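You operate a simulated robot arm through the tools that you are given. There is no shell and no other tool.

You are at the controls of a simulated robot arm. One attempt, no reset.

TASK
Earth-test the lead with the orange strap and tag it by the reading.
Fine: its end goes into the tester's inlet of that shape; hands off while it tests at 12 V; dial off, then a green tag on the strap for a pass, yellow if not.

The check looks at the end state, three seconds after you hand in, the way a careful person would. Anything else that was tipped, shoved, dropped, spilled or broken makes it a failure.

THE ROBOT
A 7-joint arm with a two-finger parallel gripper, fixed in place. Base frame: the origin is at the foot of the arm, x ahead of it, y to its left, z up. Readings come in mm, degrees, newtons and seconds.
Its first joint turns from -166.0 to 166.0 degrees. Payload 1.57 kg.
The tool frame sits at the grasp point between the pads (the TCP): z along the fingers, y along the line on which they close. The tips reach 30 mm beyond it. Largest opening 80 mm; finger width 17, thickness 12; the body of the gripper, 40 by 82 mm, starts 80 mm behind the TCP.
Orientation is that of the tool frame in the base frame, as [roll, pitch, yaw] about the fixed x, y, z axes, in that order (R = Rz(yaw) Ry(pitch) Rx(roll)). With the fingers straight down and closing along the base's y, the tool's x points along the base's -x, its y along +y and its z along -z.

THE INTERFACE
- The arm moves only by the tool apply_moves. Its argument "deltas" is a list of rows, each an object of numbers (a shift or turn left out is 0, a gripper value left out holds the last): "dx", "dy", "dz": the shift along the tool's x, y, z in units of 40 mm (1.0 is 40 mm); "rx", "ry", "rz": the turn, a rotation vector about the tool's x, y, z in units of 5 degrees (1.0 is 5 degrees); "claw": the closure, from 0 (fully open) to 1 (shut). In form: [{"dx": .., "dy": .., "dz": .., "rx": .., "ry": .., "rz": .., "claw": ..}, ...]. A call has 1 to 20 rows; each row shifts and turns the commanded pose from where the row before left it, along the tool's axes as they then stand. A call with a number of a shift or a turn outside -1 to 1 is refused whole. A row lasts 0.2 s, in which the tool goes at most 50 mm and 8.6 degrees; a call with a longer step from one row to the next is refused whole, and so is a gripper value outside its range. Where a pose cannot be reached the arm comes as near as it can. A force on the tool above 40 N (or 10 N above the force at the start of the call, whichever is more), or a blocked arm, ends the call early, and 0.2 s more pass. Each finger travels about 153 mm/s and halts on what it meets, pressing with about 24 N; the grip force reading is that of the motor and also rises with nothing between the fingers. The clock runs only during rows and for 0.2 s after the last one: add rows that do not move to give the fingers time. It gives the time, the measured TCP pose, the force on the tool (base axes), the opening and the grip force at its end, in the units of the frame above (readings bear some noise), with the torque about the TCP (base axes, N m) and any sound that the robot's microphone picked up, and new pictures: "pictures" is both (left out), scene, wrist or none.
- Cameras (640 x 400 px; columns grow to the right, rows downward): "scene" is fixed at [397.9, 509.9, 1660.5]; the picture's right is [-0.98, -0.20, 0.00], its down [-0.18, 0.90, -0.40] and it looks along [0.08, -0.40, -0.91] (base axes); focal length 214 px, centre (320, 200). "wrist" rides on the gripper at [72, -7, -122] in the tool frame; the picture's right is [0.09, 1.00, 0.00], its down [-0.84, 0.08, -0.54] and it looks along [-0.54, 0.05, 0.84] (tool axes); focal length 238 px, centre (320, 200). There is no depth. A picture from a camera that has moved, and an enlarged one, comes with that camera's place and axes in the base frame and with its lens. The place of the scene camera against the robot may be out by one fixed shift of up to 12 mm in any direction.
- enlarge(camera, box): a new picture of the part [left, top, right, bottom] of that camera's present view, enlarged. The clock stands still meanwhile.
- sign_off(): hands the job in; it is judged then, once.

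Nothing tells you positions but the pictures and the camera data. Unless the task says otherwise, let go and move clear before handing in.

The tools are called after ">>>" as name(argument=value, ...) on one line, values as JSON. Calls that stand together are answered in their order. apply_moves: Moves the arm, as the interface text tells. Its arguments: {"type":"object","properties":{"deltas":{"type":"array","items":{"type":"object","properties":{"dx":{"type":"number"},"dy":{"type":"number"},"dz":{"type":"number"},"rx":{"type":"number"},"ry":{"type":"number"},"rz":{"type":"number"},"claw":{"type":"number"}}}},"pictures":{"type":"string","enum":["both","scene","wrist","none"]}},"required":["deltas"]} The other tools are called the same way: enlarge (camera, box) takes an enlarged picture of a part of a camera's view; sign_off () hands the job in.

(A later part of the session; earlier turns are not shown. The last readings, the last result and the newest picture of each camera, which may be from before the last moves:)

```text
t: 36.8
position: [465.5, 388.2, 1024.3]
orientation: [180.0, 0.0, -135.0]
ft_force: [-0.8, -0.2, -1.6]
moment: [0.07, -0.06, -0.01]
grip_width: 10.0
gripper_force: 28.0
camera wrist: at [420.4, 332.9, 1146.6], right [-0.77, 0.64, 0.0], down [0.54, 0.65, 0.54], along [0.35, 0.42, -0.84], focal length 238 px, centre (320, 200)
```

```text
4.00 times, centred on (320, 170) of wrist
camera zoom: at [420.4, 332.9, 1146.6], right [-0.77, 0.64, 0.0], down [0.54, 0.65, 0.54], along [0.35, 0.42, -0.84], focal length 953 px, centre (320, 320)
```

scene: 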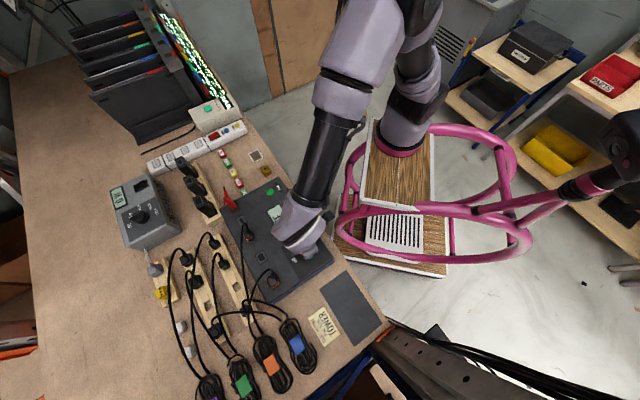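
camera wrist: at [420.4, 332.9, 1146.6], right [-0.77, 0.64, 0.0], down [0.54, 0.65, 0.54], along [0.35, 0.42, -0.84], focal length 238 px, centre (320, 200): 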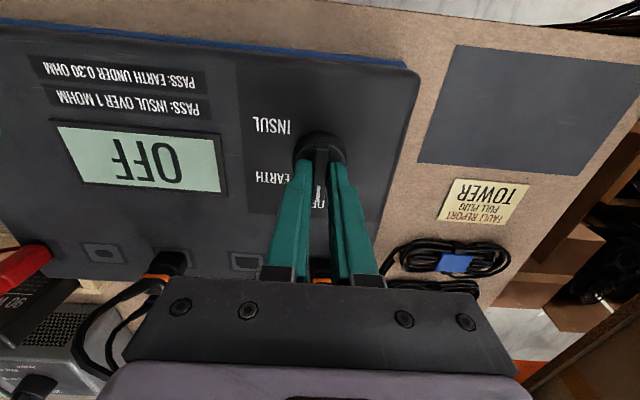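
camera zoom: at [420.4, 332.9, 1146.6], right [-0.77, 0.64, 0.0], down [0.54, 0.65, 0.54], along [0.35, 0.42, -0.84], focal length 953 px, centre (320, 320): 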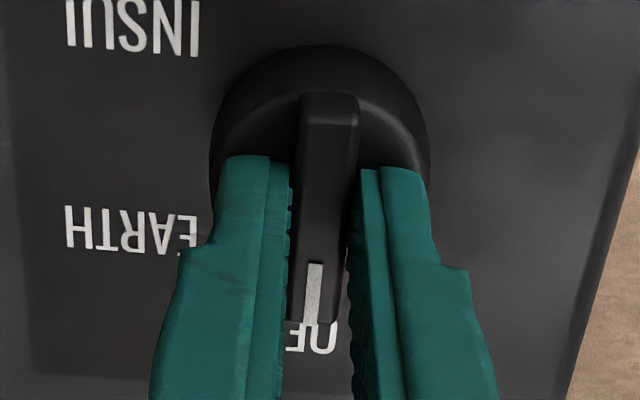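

The bar is held (10 mm wide). Labels measure 0°/60°/120°, so I'll turn 60° clockwise to EARTH.

>>> apply_moves(deltas=[{"rz": 1}, {"rz": 1}, {"rz": 1}, {"rz": 1}, {"rz": 1}, {"rz": 1}, {"rz": 1}, {"rz": 1}, {"rz": 1}, {"rz": 1}, {"rz": 1}, {"rz": 1}, {}], pictures="both")

>>> enlarge(camera="wrist", box=[240, 120, 400, 220])

>>> enlarge(camera="scene", box=[240, 180, 340, 270])

```text
t: 39.6
position: [464.6, 389.2, 1023.1]
orientation: [-180.0, 0.1, 165.0]
ft_force: [-11.3, 17.3, -12.6]
moment: [0.38, 0.2, 0.02]
grip_width: 9.9
gripper_force: 28.7
camera wrist: at [395.2, 401.6, 1146.7], right [0.17, 0.99, 0.0], down [0.83, -0.14, 0.54], along [0.53, -0.09, -0.84], focal length 238 px, centre (320, 200)
```

scene: 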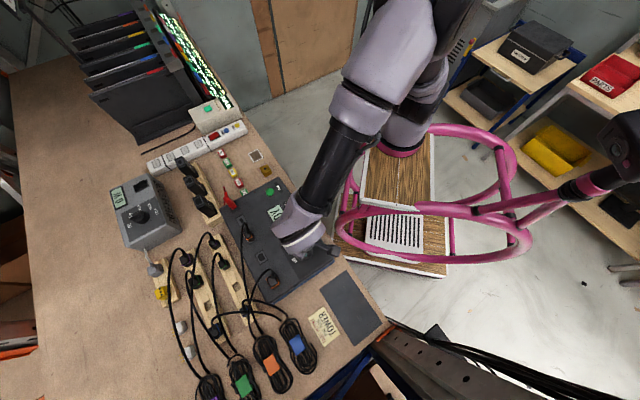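
wrist: 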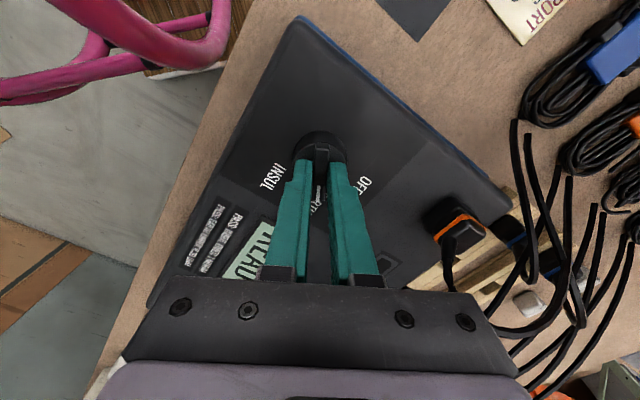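

```text
4.00 times, centred on (320, 170) of wrist
camera zoom: at [395.2, 401.6, 1146.7], right [0.17, 0.99, 0.0], down [0.83, -0.14, 0.54], along [0.53, -0.09, -0.84], focal length 953 px, centre (320, 320)
```

zoom: 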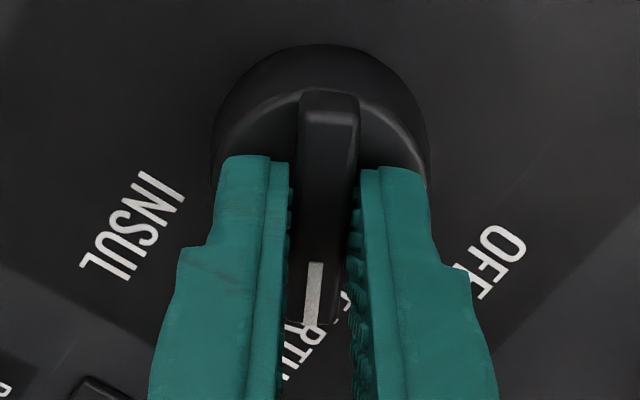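

```text
4.44 times, centred on (290, 225) of scene
camera zoom: at [397.9, 509.9, 1660.5], right [-0.98, -0.2, 0.0], down [-0.18, 0.9, -0.4], along [0.08, -0.4, -0.91], focal length 953 px, centre (453, 89)
```

zoom: 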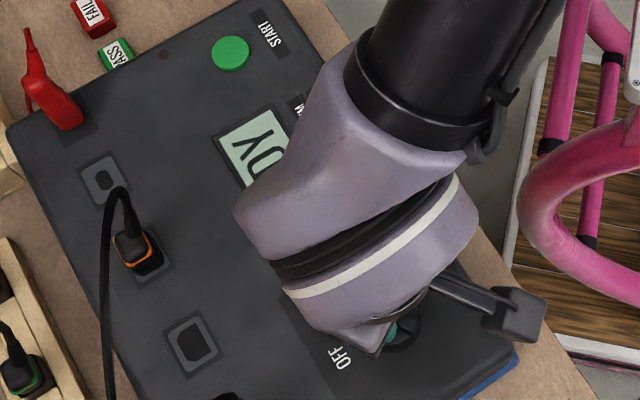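

Display reads READY with the pointer at EARTH. Releasing the dial and lifting off.

>>> apply_moves(deltas=[{"claw": 0.6}, {"claw": 0.6}, {"dz": -0.5}, {"dz": -1}, {"dz": -1}, {}], pictures="both")

>>> enlarge(camera="wrist", box=[150, 60, 450, 280])

>>> enlarge(camera="scene", box=[220, 180, 330, 260])

```text
t: 41.0
position: [465.8, 388.6, 1124.0]
orientation: [-180.0, 0.0, 164.9]
ft_force: [0.2, 0.4, -0.3]
moment: [-0.02, -0.01, 0.02]
grip_width: 31.7
gripper_force: 0.1
camera wrist: at [395.1, 400.9, 1246.8], right [0.17, 0.99, 0.0], down [0.83, -0.14, 0.54], along [0.53, -0.09, -0.84], focal length 238 px, centre (320, 200)
```

scene: 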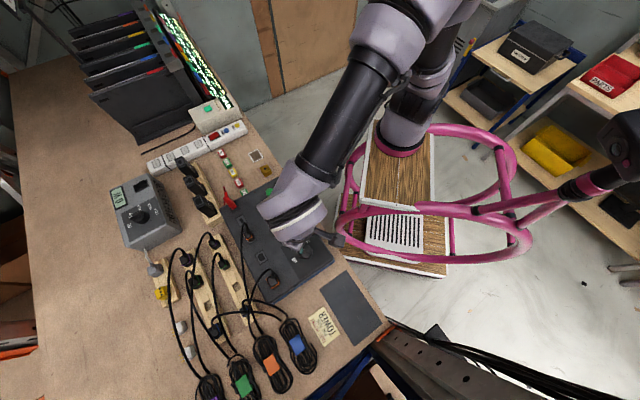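
wrist: 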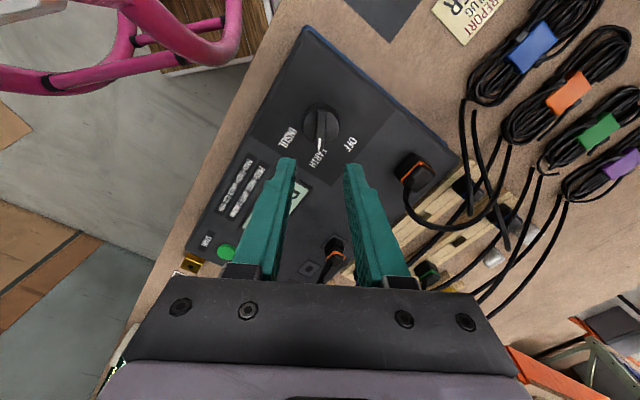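

```text
1.82 times, centred on (300, 170) of wrist
camera zoom: at [395.1, 400.9, 1246.8], right [0.17, 0.99, 0.0], down [0.83, -0.14, 0.54], along [0.53, -0.09, -0.84], focal length 433 px, centre (356, 254)
```

zoom: 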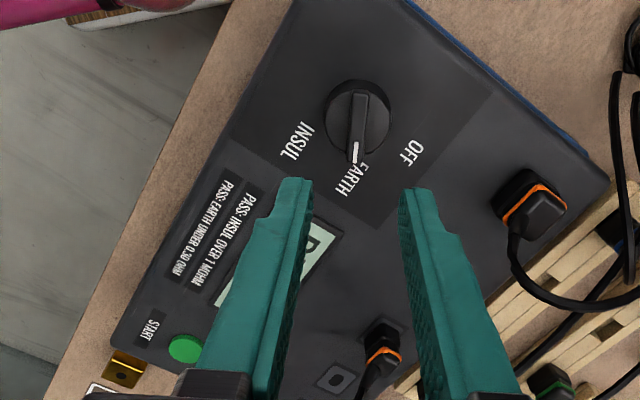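

```text
5.00 times, centred on (275, 220) of scene
camera zoom: at [397.9, 509.9, 1660.5], right [-0.98, -0.2, 0.0], down [-0.18, 0.9, -0.4], along [0.08, -0.4, -0.91], focal length 1072 px, centre (545, 100)
```

zoom: 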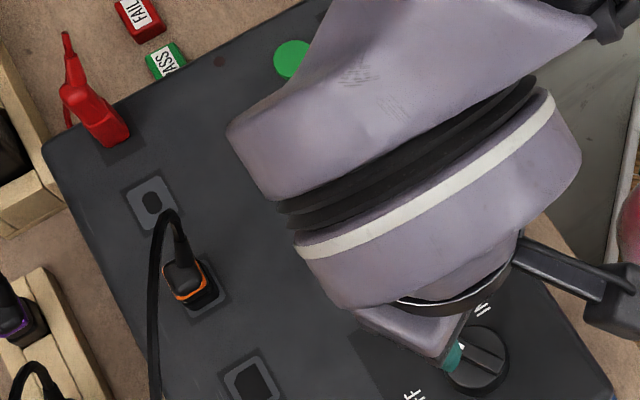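

Pointer sits at EARTH. Moving over the START button (≈(637, 209)) with fingers closed.

>>> apply_moves(deltas=[{"dx": -0.884, "dy": -0.538}, {"dx": -0.884, "dy": -0.538}, {"dx": -0.884, "dy": -0.538, "claw": 1}, {"dx": -0.884, "dy": -0.538}, {"dx": -0.884, "dy": -0.538}, {"dx": -0.884, "dy": -0.538}, {"dz": 0.8}, {"dz": 0.6}, {}], pictures="both")

>>> enlarge(camera="wrist", box=[240, 80, 400, 180])

>>> enlarge(camera="scene", box=[220, 160, 340, 270])

```text
t: 43.0
position: [638.2, 208.9, 1067.9]
orientation: [180.0, 0.0, 165.0]
ft_force: [0.2, 0.5, -0.7]
moment: [0.0, 0.01, -0.01]
grip_width: 0.0
gripper_force: 21.2
camera wrist: at [567.8, 220.8, 1190.4], right [0.17, 0.99, 0.0], down [0.83, -0.14, 0.54], along [0.53, -0.09, -0.84], focal length 238 px, centre (320, 200)
```

scene: 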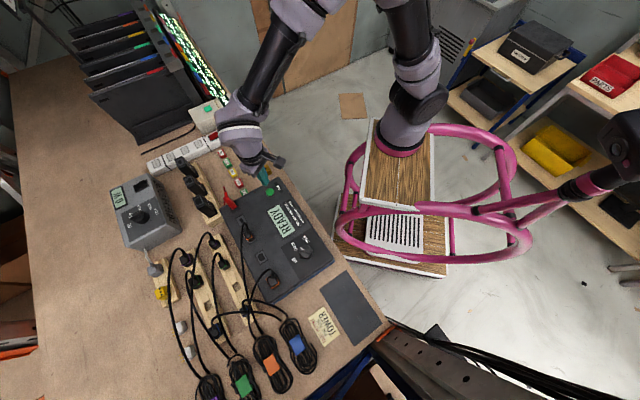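
wrist: 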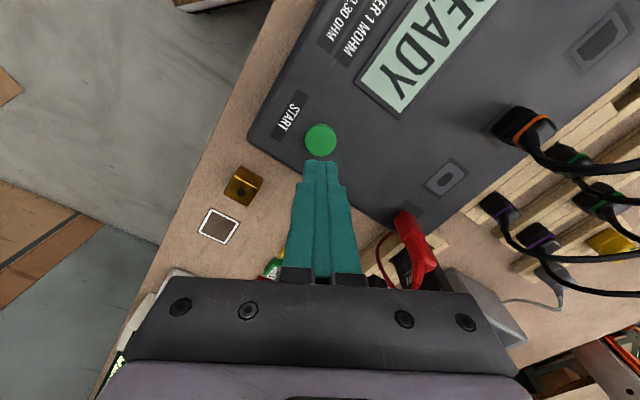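

```text
4.00 times, centred on (320, 130) of wrist
camera zoom: at [567.8, 220.8, 1190.4], right [0.17, 0.99, 0.0], down [0.83, -0.14, 0.54], along [0.53, -0.09, -0.84], focal length 953 px, centre (320, 480)
```

zoom: 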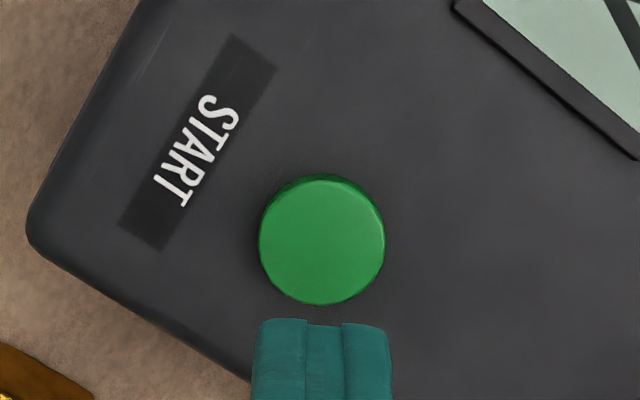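

```text
3.64 times, centred on (280, 215) of scene
camera zoom: at [397.9, 509.9, 1660.5], right [-0.98, -0.2, 0.0], down [-0.18, 0.9, -0.4], along [0.08, -0.4, -0.91], focal length 780 px, centre (466, 146)
```

zoom: 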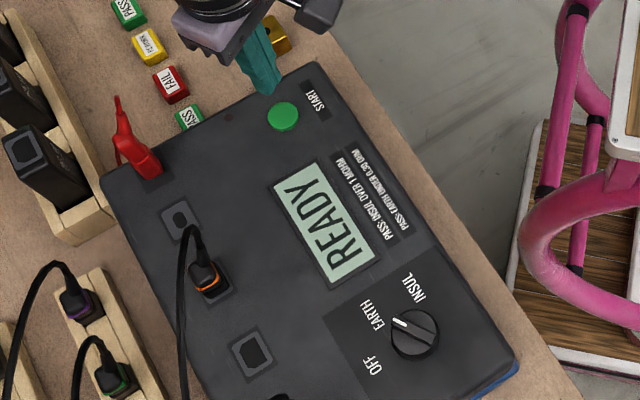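

>>> apply_moves(deltas=[{"dz": 0.6}, {"dz": 0.6}, {"dz": 0.05}, {"dz": 0.05}], pictures="wrist")

>>> enlarge(camera="wrist", box=[270, 110, 370, 180])

```text
t: 44.0
position: [638.6, 209.3, 1014.2]
orientation: [-180.0, 0.0, 165.0]
ft_force: [-0.5, 0.1, -0.3]
moment: [-0.02, -0.06, 0.0]
grip_width: 0.0
gripper_force: 21.3
camera wrist: at [567.7, 220.8, 1138.3], right [0.17, 0.99, 0.0], down [0.83, -0.14, 0.54], along [0.53, -0.09, -0.84], focal length 238 px, centre (320, 200)
```

wrist: 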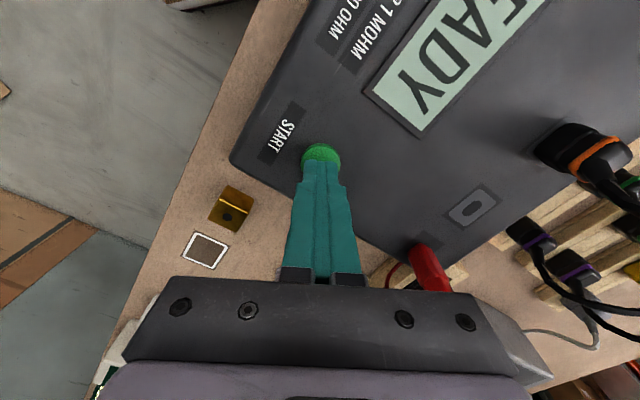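

```text
5.71 times, centred on (320, 145) of wrist
camera zoom: at [567.7, 220.8, 1138.3], right [0.17, 0.99, 0.0], down [0.83, -0.14, 0.54], along [0.53, -0.09, -0.84], focal length 1362 px, centre (320, 514)
```

zoom: 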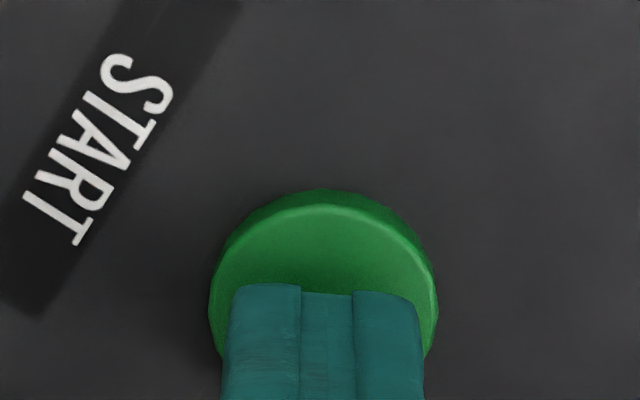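

>>> apply_moves(deltas=[{"dz": 0.05}, {"dz": 0.05}, {"dz": 0.05}], pictures="wrist")

```text
t: 44.8
position: [637.2, 208.7, 1010.3]
orientation: [180.0, -0.1, 164.9]
ft_force: [-0.1, -0.6, 0.2]
moment: [0.01, 0.01, 0.01]
grip_width: 0.0
gripper_force: 21.4
camera wrist: at [567.4, 221.0, 1132.7], right [0.17, 0.99, 0.0], down [0.83, -0.14, 0.54], along [0.53, -0.09, -0.84], focal length 238 px, centre (320, 200)
```

wrist: 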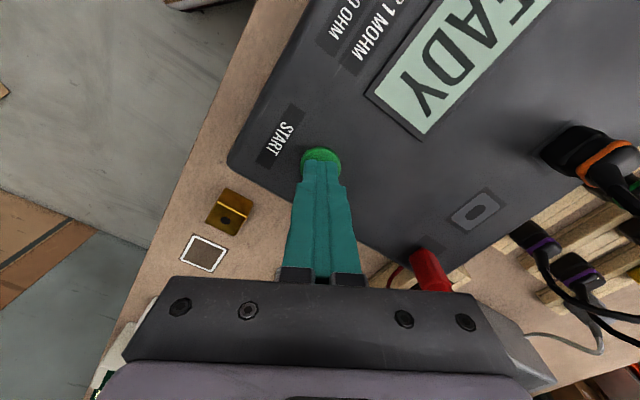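

>>> apply_moves(deltas=[{"dz": 0.05}, {"dz": 0.05}], pictures="wrist")

```text
t: 45.4
position: [637.0, 208.7, 1006.2]
orientation: [-180.0, -0.1, 165.0]
ft_force: [0.2, 0.5, 0.4]
moment: [-0.03, -0.02, -0.02]
grip_width: 0.0
gripper_force: 21.4
camera wrist: at [567.1, 220.8, 1128.6], right [0.17, 0.99, 0.0], down [0.83, -0.14, 0.54], along [0.53, -0.09, -0.84], focal length 238 px, centre (320, 200)
```

wrist: 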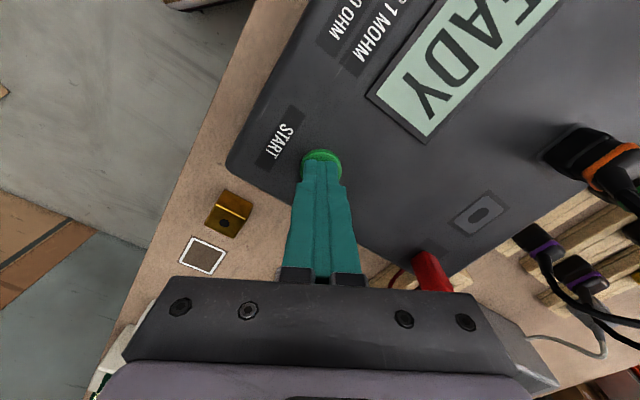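

>>> apply_moves(deltas=[{"dz": 0.05}, {"dz": 0.05}, {"dz": 0.05}, {"dz": -0.3}, {"dz": -1}, {"dz": -1}], pictures="both")

```text
t: 46.8
position: [639.2, 209.1, 1092.0]
orientation: [-179.8, 0.0, 165.0]
ft_force: [1.1, -0.3, -0.7]
moment: [0.0, 0.03, 0.0]
grip_width: 0.1
gripper_force: 21.5
heard: click
camera wrist: at [568.1, 220.7, 1215.0], right [0.17, 0.99, 0.0], down [0.83, -0.14, 0.54], along [0.53, -0.09, -0.84], focal length 238 px, centre (320, 200)
```

scene: 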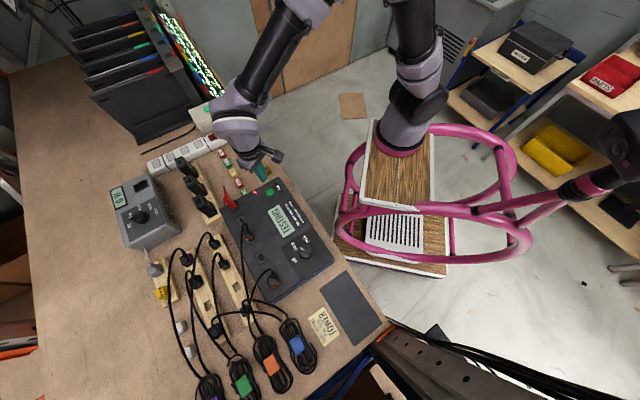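
wrist: 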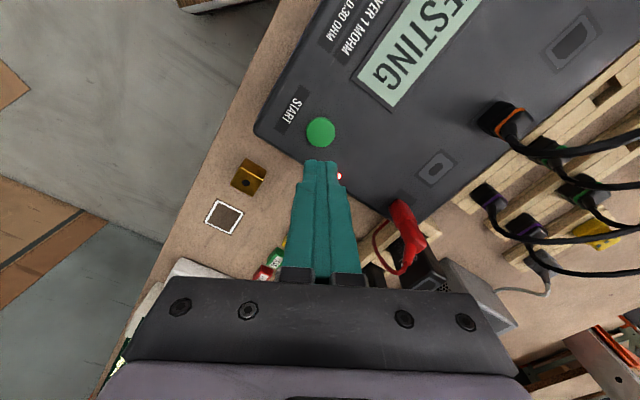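

A click was heard and the display shows TESTING. I'll stay clear and wait.

>>> apply_moves(deltas=[{}, {}, {}, {}, {}, {}, {}, {}, {}, {}, {}, {}, {}, {}, {}], pictures="scene")

>>> enlarge(camera="scene", box=[230, 170, 330, 250])

```text
t: 50.0
position: [639.1, 208.0, 1092.5]
orientation: [-180.0, 0.0, 165.1]
ft_force: [0.4, 0.0, -0.8]
moment: [-0.04, 0.02, -0.03]
grip_width: 0.0
gripper_force: 21.2
```

scene: 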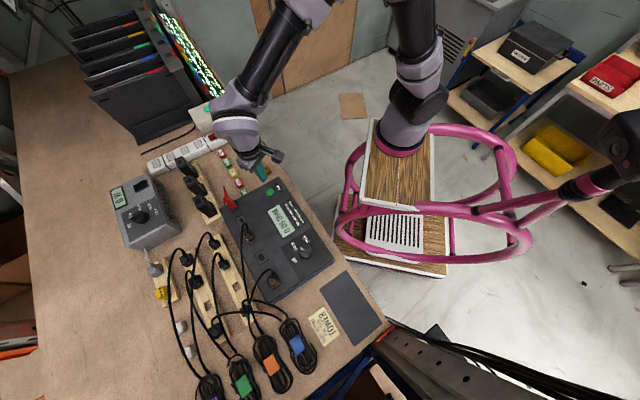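

```text
5.00 times, centred on (280, 210) of scene
camera zoom: at [397.9, 509.9, 1660.5], right [-0.98, -0.2, 0.0], down [-0.18, 0.9, -0.4], along [0.08, -0.4, -0.91], focal length 1072 px, centre (520, 150)
```

zoom: 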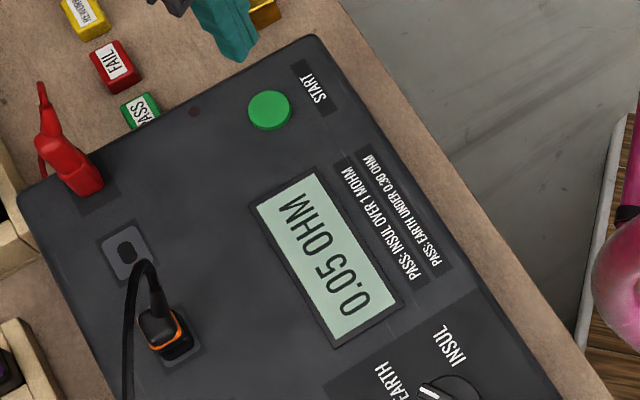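

The reading is 0.05 OHM, under 0.30 → a pass. Now back to the dial to switch it off.

>>> apply_moves(deltas=[{"dz": -0.4}, {"dx": 0.898, "dy": 0.542}, {"dx": 0.898, "dy": 0.542}, {"dx": 0.898, "dy": 0.542, "claw": 0.6}, {"dx": 0.898, "dy": 0.542}, {"dx": 0.898, "dy": 0.542}, {"dx": 0.898, "dy": 0.542}, {"dz": 0.8}, {"dz": 0.4}, {}], pictures="both")

>>> enlarge(camera="wrist", box=[240, 90, 400, 190])

>>> enlarge(camera="scene", box=[230, 170, 330, 250])

```text
t: 52.2
position: [463.4, 390.8, 1059.9]
orientation: [-180.0, 0.0, 165.0]
ft_force: [0.2, -0.2, -0.6]
moment: [0.0, -0.01, -0.01]
grip_width: 32.1
gripper_force: 0.1
camera wrist: at [392.9, 402.6, 1182.9], right [0.17, 0.99, 0.0], down [0.83, -0.14, 0.54], along [0.53, -0.09, -0.84], focal length 238 px, centre (320, 200)
```

scene: 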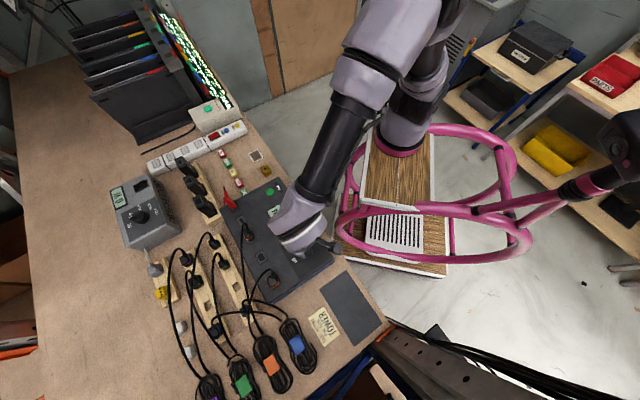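
wrist: 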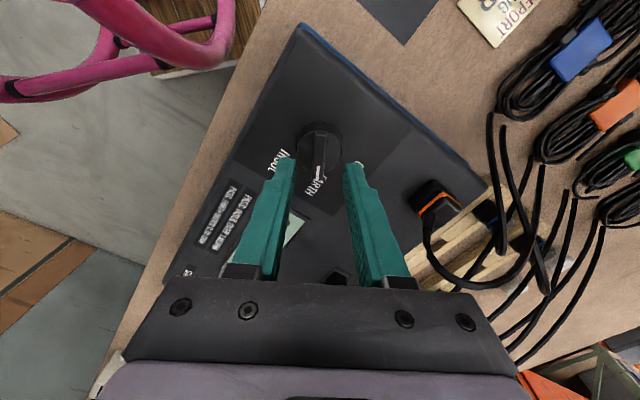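

```text
4.00 times, centred on (320, 140) of wrist
camera zoom: at [392.9, 402.6, 1182.9], right [0.17, 0.99, 0.0], down [0.83, -0.14, 0.54], along [0.53, -0.09, -0.84], focal length 953 px, centre (320, 440)
```

zoom: 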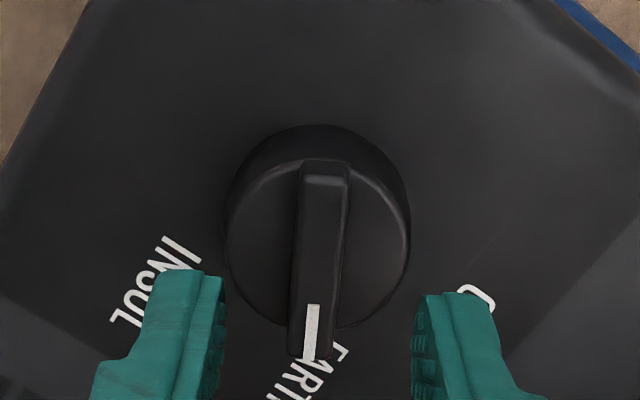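

```text
5.00 times, centred on (280, 210) of scene
camera zoom: at [397.9, 509.9, 1660.5], right [-0.98, -0.2, 0.0], down [-0.18, 0.9, -0.4], along [0.08, -0.4, -0.91], focal length 1072 px, centre (520, 150)
```

zoom: 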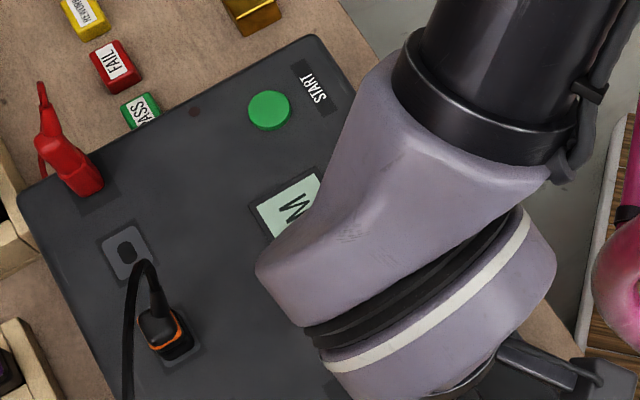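

>>> apply_moves(deltas=[{"dx": -0.055, "dy": -0.025}, {"dz": 0.4}, {"dz": 0.4}, {"dz": 0.1}, {}, {"claw": 1}, {"claw": 1}, {"claw": 1}], pictures="wrist")

>>> enlarge(camera="wrist", box=[240, 120, 400, 220])

```text
t: 54.0
position: [466.0, 388.4, 1023.2]
orientation: [180.0, 0.0, 165.0]
ft_force: [0.6, 3.6, -5.3]
moment: [0.01, -0.4, -0.03]
grip_width: 9.9
gripper_force: 27.9
camera wrist: at [395.0, 401.5, 1146.4], right [0.17, 0.99, 0.0], down [0.83, -0.14, 0.54], along [0.53, -0.09, -0.84], focal length 238 px, centre (320, 200)
```

wrist: 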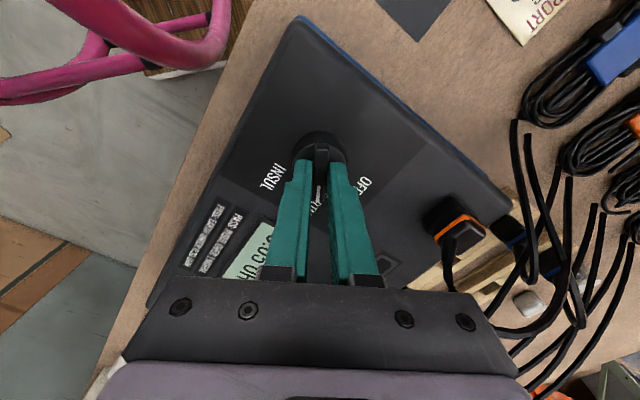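

```text
4.00 times, centred on (320, 170) of wrist
camera zoom: at [395.0, 401.5, 1146.4], right [0.17, 0.99, 0.0], down [0.83, -0.14, 0.54], along [0.53, -0.09, -0.84], focal length 953 px, centre (320, 320)
```

zoom: 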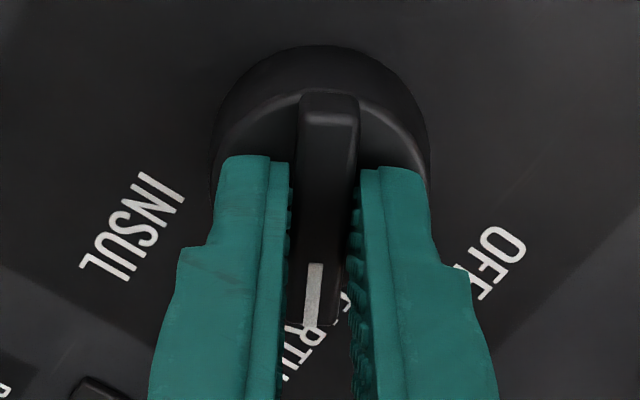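

Bar gripped at EARTH. Turning 60° anticlockwise back to OFF.

>>> apply_moves(deltas=[{"rz": -1}, {"rz": -1}, {"rz": -1}, {"rz": -1}, {"rz": -1}, {"rz": -1}, {"rz": -1}, {"rz": -1}, {"rz": -1}, {"rz": -1}, {"rz": -1}, {"rz": -1}, {}], pictures="both")

>>> enlarge(camera="wrist", box=[40, 60, 400, 260])

```text
t: 56.8
position: [465.3, 389.5, 1023.0]
orientation: [180.0, -0.1, -135.1]
ft_force: [2.1, -5.0, -15.9]
moment: [-0.38, 0.22, -0.02]
grip_width: 9.8
gripper_force: 28.5
camera wrist: at [420.4, 333.0, 1146.6], right [-0.77, 0.64, 0.0], down [0.54, 0.65, 0.54], along [0.35, 0.42, -0.84], focal length 238 px, centre (320, 200)
```

scene: 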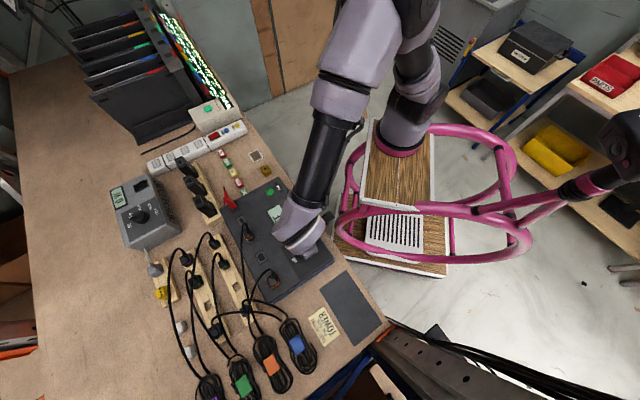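
wrist: 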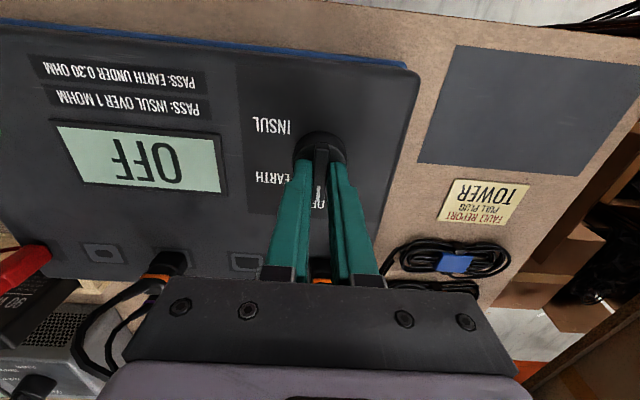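

```text
1.78 times, centred on (220, 160) of wrist
camera zoom: at [420.4, 333.0, 1146.6], right [-0.77, 0.64, 0.0], down [0.54, 0.65, 0.54], along [0.35, 0.42, -0.84], focal length 424 px, centre (498, 271)
```

zoom: 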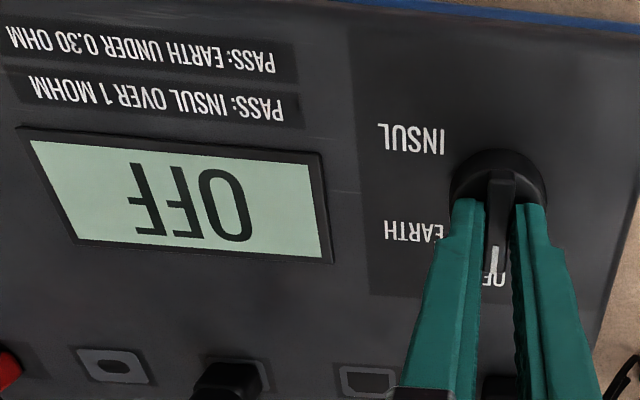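

The display shows OFF again. Releasing the dial and going to look at the tags.

>>> apply_moves(deltas=[{"claw": 0.6}, {"claw": 0.6}, {"dz": -0.5}, {"dz": -1}, {"dz": -1}, {}], pictures="both")

>>> enlarge(camera="wrist", box=[240, 70, 400, 170])

>>> enlarge(camera="scene", box=[200, 140, 280, 200])

>>> enlarge(camera="scene", box=[240, 320, 320, 390])

```text
t: 58.2
position: [465.6, 389.2, 1125.1]
orientation: [179.9, 0.0, -135.0]
ft_force: [-0.6, 0.1, 0.6]
moment: [0.0, 0.03, 0.02]
grip_width: 31.9
gripper_force: 0.2
camera wrist: at [419.5, 333.8, 1247.3], right [-0.77, 0.64, 0.0], down [0.54, 0.65, 0.54], along [0.35, 0.42, -0.84], focal length 238 px, centre (320, 200)
```

scene: 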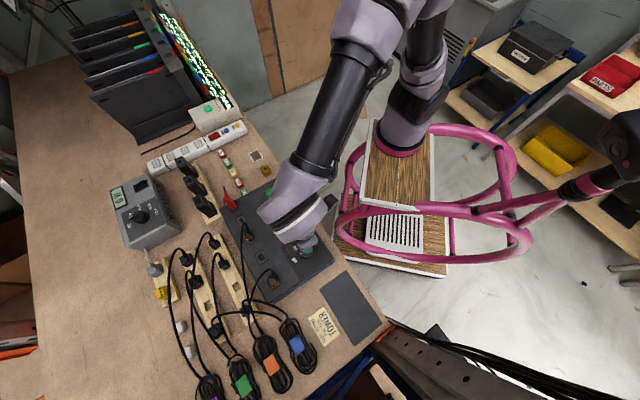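
wrist: 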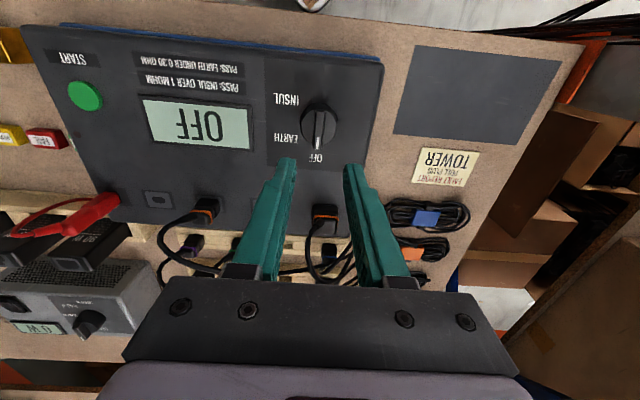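

```text
4.00 times, centred on (320, 120) of wrist
camera zoom: at [419.5, 333.8, 1247.3], right [-0.77, 0.64, 0.0], down [0.54, 0.65, 0.54], along [0.35, 0.42, -0.84], focal length 953 px, centre (320, 520)
```

zoom: 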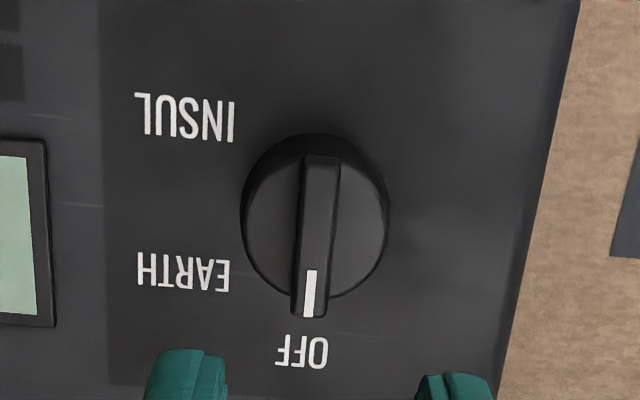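

```text
6.67 times, centred on (240, 170) of scene
camera zoom: at [397.9, 509.9, 1660.5], right [-0.98, -0.2, 0.0], down [-0.18, 0.9, -0.4], along [0.08, -0.4, -0.91], focal length 1430 px, centre (853, 400)
```

zoom: 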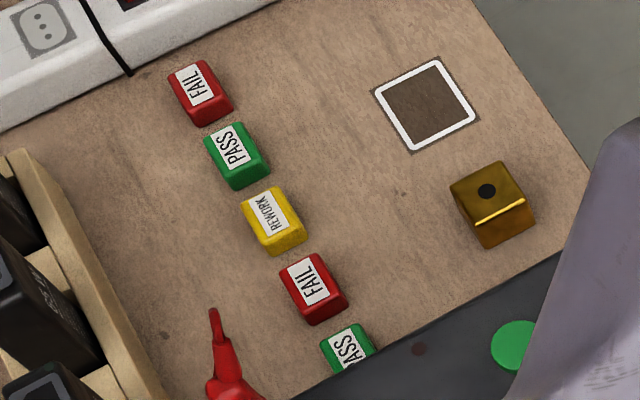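

```text
5.71 times, centred on (280, 355) of scene
camera zoom: at [397.9, 509.9, 1660.5], right [-0.98, -0.2, 0.0], down [-0.18, 0.9, -0.4], along [0.08, -0.4, -0.91], focal length 1226 px, centre (549, -686)
```

zoom: 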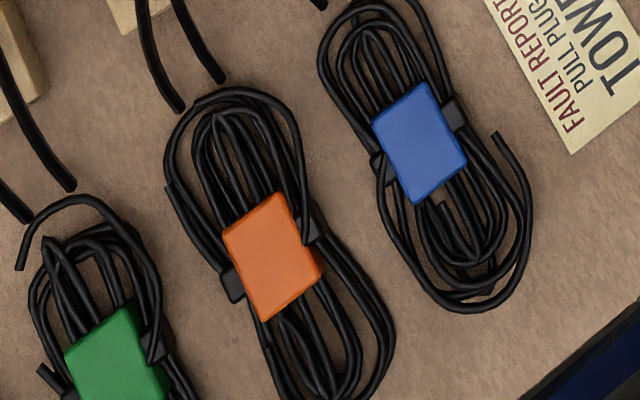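

Dial is at OFF. The PASS tags are the green blocks; I'll take the one between FAIL and REWORK, away from the tester. Moving the camera over the tags.

>>> apply_moves(deltas=[{"dx": -0.15, "dy": -0.95, "dz": 0.0865}, {"dx": -0.15, "dy": -0.95, "dz": 0.0865}, {"dx": -0.15, "dy": -0.95, "dz": 0.0865}, {"dx": -0.15, "dy": -0.95, "dz": 0.0865}, {"dx": -0.15, "dy": -0.95, "dz": 0.0865}, {"dx": -0.15, "dy": -0.95, "dz": 0.0865}, {"dx": -0.15, "dy": -0.95, "dz": 0.0865}, {"dx": -0.15, "dy": -0.95, "dz": 0.0865}, {"dx": -0.15, "dy": -0.95, "dz": 0.0865}, {"dx": -0.15, "dy": -0.95, "dz": 0.0865}, {"dx": -0.15, "dy": -0.95, "dz": 0.0865}, {"dx": -0.15, "dy": -0.95, "dz": 0.0865}, {"dx": -0.15, "dy": -0.95, "dz": 0.0865}, {}], pictures="both")

>>> enlarge(camera="wrist", box=[200, 60, 440, 200])

```text
t: 61.2
position: [870.3, 93.7, 1078.3]
orientation: [-180.0, 0.0, -135.0]
ft_force: [-0.1, 0.3, -0.1]
moment: [-0.02, -0.02, 0.0]
grip_width: 31.8
gripper_force: 0.0
camera wrist: at [824.3, 38.6, 1201.1], right [-0.77, 0.64, 0.0], down [0.54, 0.65, 0.54], along [0.35, 0.42, -0.84], focal length 238 px, centre (320, 200)
```

scene: 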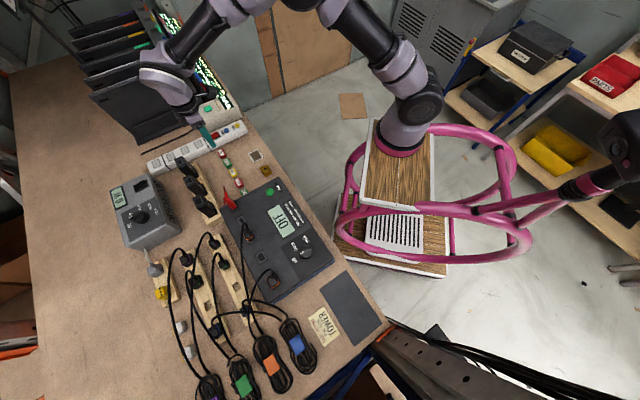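
wrist: 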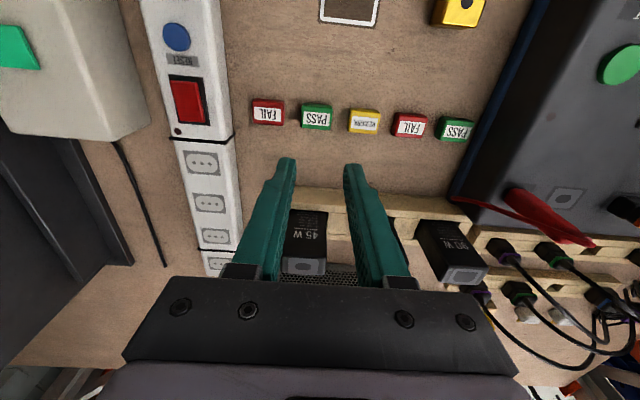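

```text
2.67 times, centred on (320, 130) of wrist
camera zoom: at [824.3, 38.6, 1201.1], right [-0.77, 0.64, 0.0], down [0.54, 0.65, 0.54], along [0.35, 0.42, -0.84], focal length 636 px, centre (320, 387)
```

zoom: 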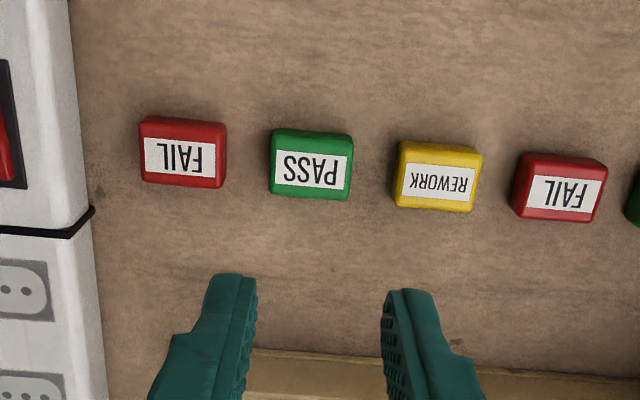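

The green PASS tag is almost directly below (≈(874, 91)), about 37×24 mm. I'll turn the gripper so it closes across the short side, away from neighbours.

>>> apply_moves(deltas=[{"dx": 0.0, "dy": -0.115}, {"rz": 1}, {"rz": 1}, {"rz": 1}, {"rz": 1}, {"rz": 1}, {"rz": 1}, {"rz": 1}, {"rz": 1}, {"rz": 1}, {"rz": 1}, {"rz": 1}, {"rz": 1}, {"rz": 1}, {"rz": 1}, {"rz": 1}, {"rz": 1}, {"rz": 1}, {"rz": 1}, {"claw": 0.35}], pictures="both")

>>> enlarge(camera="wrist", box=[220, 60, 420, 180])

```text
t: 65.4
position: [873.6, 91.7, 1078.3]
orientation: [-180.0, 0.0, 134.9]
ft_force: [0.7, 0.2, 0.6]
moment: [-0.02, -0.01, -0.03]
grip_width: 51.7
gripper_force: 0.0
camera wrist: at [818.3, 137.4, 1201.2], right [0.64, 0.77, 0.0], down [0.65, -0.54, 0.54], along [0.42, -0.35, -0.84], focal length 238 px, centre (320, 200)
```

scene: 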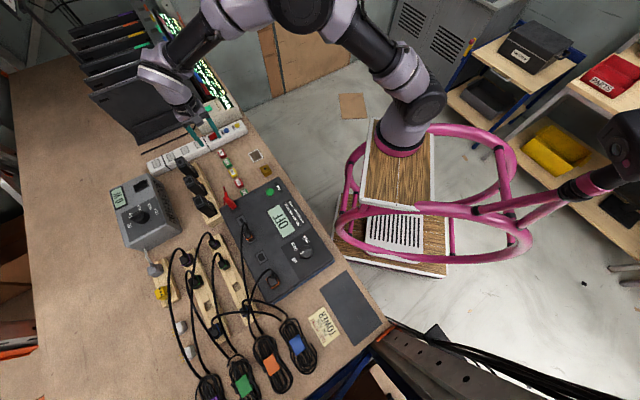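
wrist: 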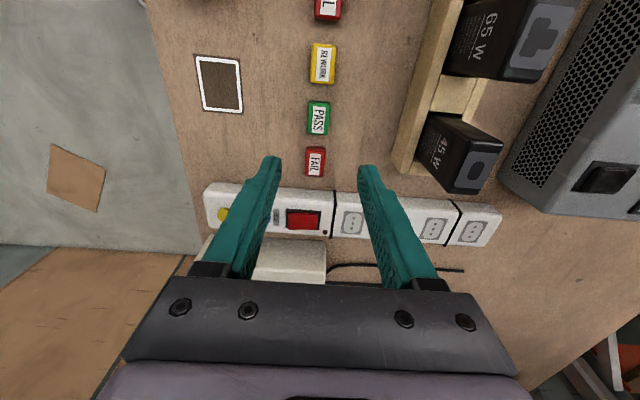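

```text
3.20 times, centred on (320, 120) of wrist
camera zoom: at [818.3, 137.4, 1201.2], right [0.64, 0.77, 0.0], down [0.65, -0.54, 0.54], along [0.42, -0.35, -0.84], focal length 763 px, centre (320, 456)
```

zoom: 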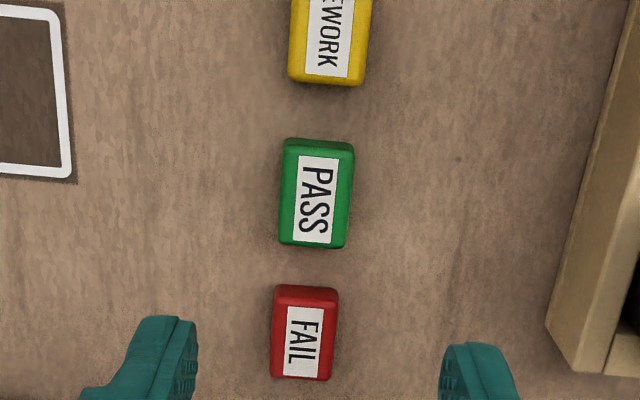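

>>> apply_moves(deltas=[{"dx": -0.045, "dy": -0.025}, {"dz": 0.95}, {"dz": 0.95}, {"dz": 0.95}, {}], pictures="both")

>>> enlarge(camera="wrist", box=[240, 90, 400, 190])

```text
t: 66.6
position: [875.0, 90.9, 964.0]
orientation: [179.9, 0.0, 135.0]
ft_force: [0.2, -0.3, 0.9]
moment: [0.01, -0.03, -0.02]
grip_width: 52.1
gripper_force: 0.0
camera wrist: at [819.7, 136.5, 1086.7], right [0.64, 0.77, 0.0], down [0.65, -0.54, 0.54], along [0.42, -0.35, -0.84], focal length 238 px, centre (320, 200)
```

scene: 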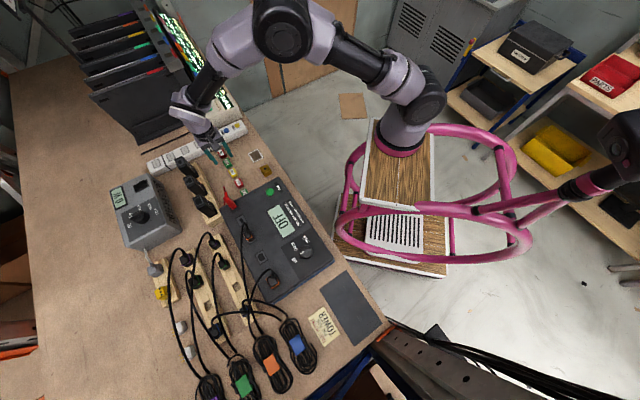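
wrist: 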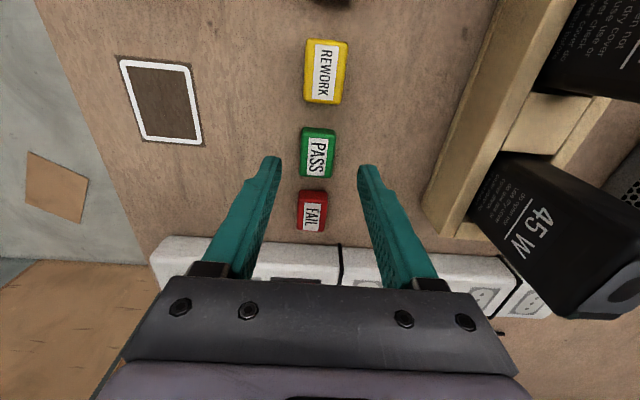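

```text
4.00 times, centred on (320, 140) of wrist
camera zoom: at [819.7, 136.5, 1086.7], right [0.64, 0.77, 0.0], down [0.65, -0.54, 0.54], along [0.42, -0.35, -0.84], focal length 953 px, centre (320, 440)
```

zoom: 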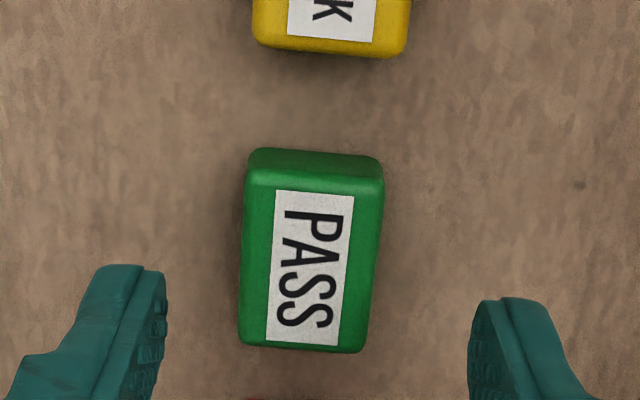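

>>> apply_moves(deltas=[{"dx": -0.02, "dy": -0.068}, {"dz": 0.45}, {"dz": 0.4}, {}, {"claw": 1}, {"claw": 1}, {"claw": 1}], pictures="wrist")

>>> enlarge(camera="wrist", box=[240, 100, 400, 200])

```text
t: 68.2
position: [872.6, 86.5, 929.2]
orientation: [-179.9, 0.0, 134.9]
ft_force: [2.0, -1.4, 5.1]
moment: [-0.12, 0.06, 0.04]
grip_width: 24.3
gripper_force: 24.7
camera wrist: at [817.7, 133.0, 1053.0], right [0.64, 0.77, 0.0], down [0.65, -0.54, 0.54], along [0.42, -0.35, -0.84], focal length 238 px, centre (320, 200)
```

wrist: 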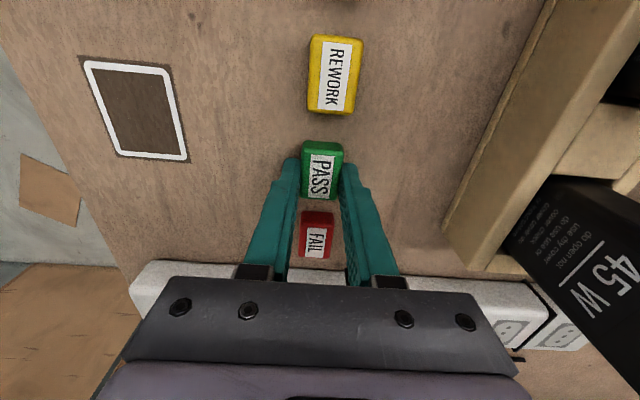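

```text
4.00 times, centred on (320, 150) of wrist
camera zoom: at [817.7, 133.0, 1053.0], right [0.64, 0.77, 0.0], down [0.65, -0.54, 0.54], along [0.42, -0.35, -0.84], focal length 953 px, centre (320, 400)
```

zoom: 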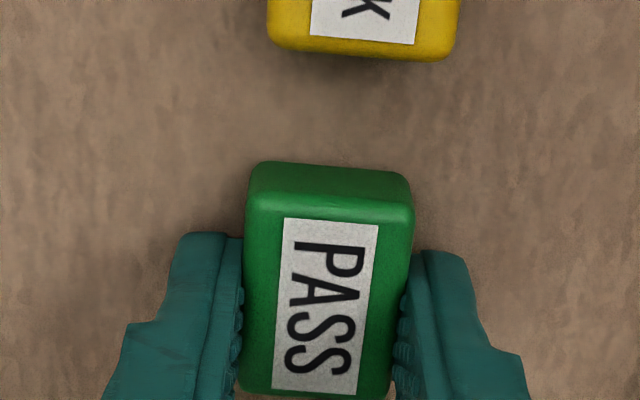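

Tag gripped. Lifting it and turning the hand half round on the way, so it arrives along the strap in a comfortable wrist range.

>>> apply_moves(deltas=[{"dz": -0.3}, {"dz": -0.7}, {"dz": -1}, {"dz": -1}, {"dz": -1}, {"dz": -1}, {"rz": -1}, {"rz": -1}, {"rz": -1}, {"rz": -1}, {"rz": -1}, {"rz": -1}, {"rz": -1}, {"rz": -1}, {"rz": -1}, {"rz": -1}, {"rz": -1}, {"rz": -1}, {"rz": -1}, {"rz": -1}], pictures="scene")

>>> apply_moves(deltas=[{"rz": -1}, {"rz": -1}, {"rz": -1}, {"rz": -1}, {"rz": -1}, {"rz": -1}, {"rz": -1}, {"rz": -1}, {"rz": -1}, {"rz": -1}, {"rz": -1}, {"rz": -1}, {"rz": -1}, {"rz": -1}, {"rz": -1}, {"rz": -1}, {"rz": -1}, {"rz": -1}, {"rz": -1}, {"rz": -1}], pictures="both")

```text
t: 72.4
position: [873.6, 87.5, 1130.2]
orientation: [-180.0, 0.1, -154.8]
ft_force: [0.3, 0.6, 1.0]
moment: [0.02, -0.01, -0.02]
grip_width: 24.2
gripper_force: 23.9
```

scene: 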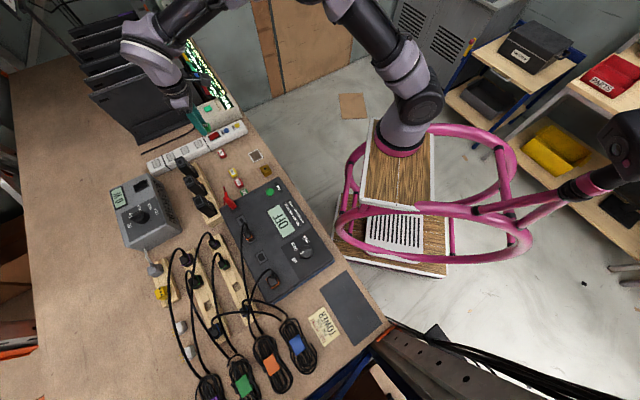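

```text
t: 76.6
position: [872.3, 87.5, 1129.6]
orientation: [-179.9, 0.0, -54.9]
ft_force: [-0.4, 0.1, 0.7]
moment: [0.0, -0.01, 0.0]
grip_width: 24.5
gripper_force: 24.1
camera wrist: at [919.6, 31.9, 1253.2], right [-0.76, -0.65, 0.0], down [-0.54, 0.64, 0.54], along [-0.35, 0.41, -0.84], focal length 238 px, centre (320, 200)
```

scene: 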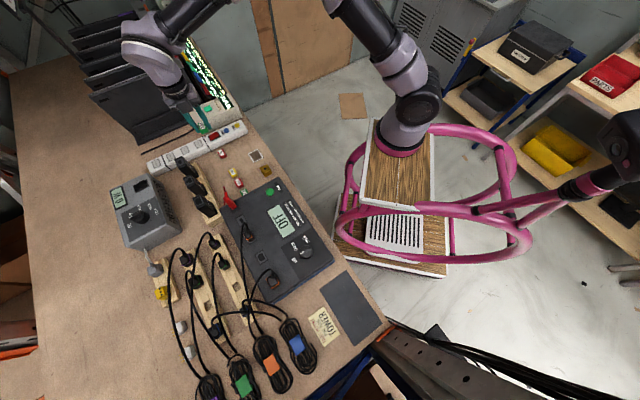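
wrist: 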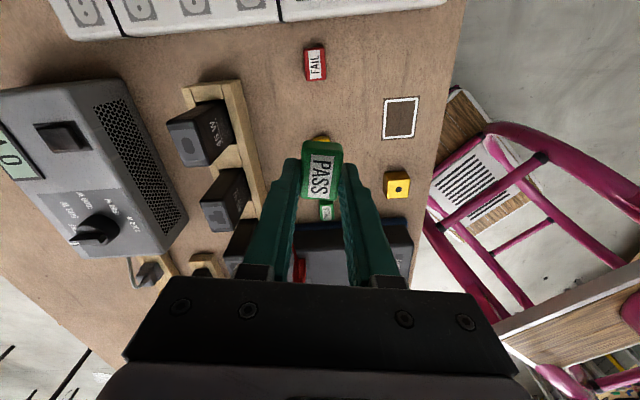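

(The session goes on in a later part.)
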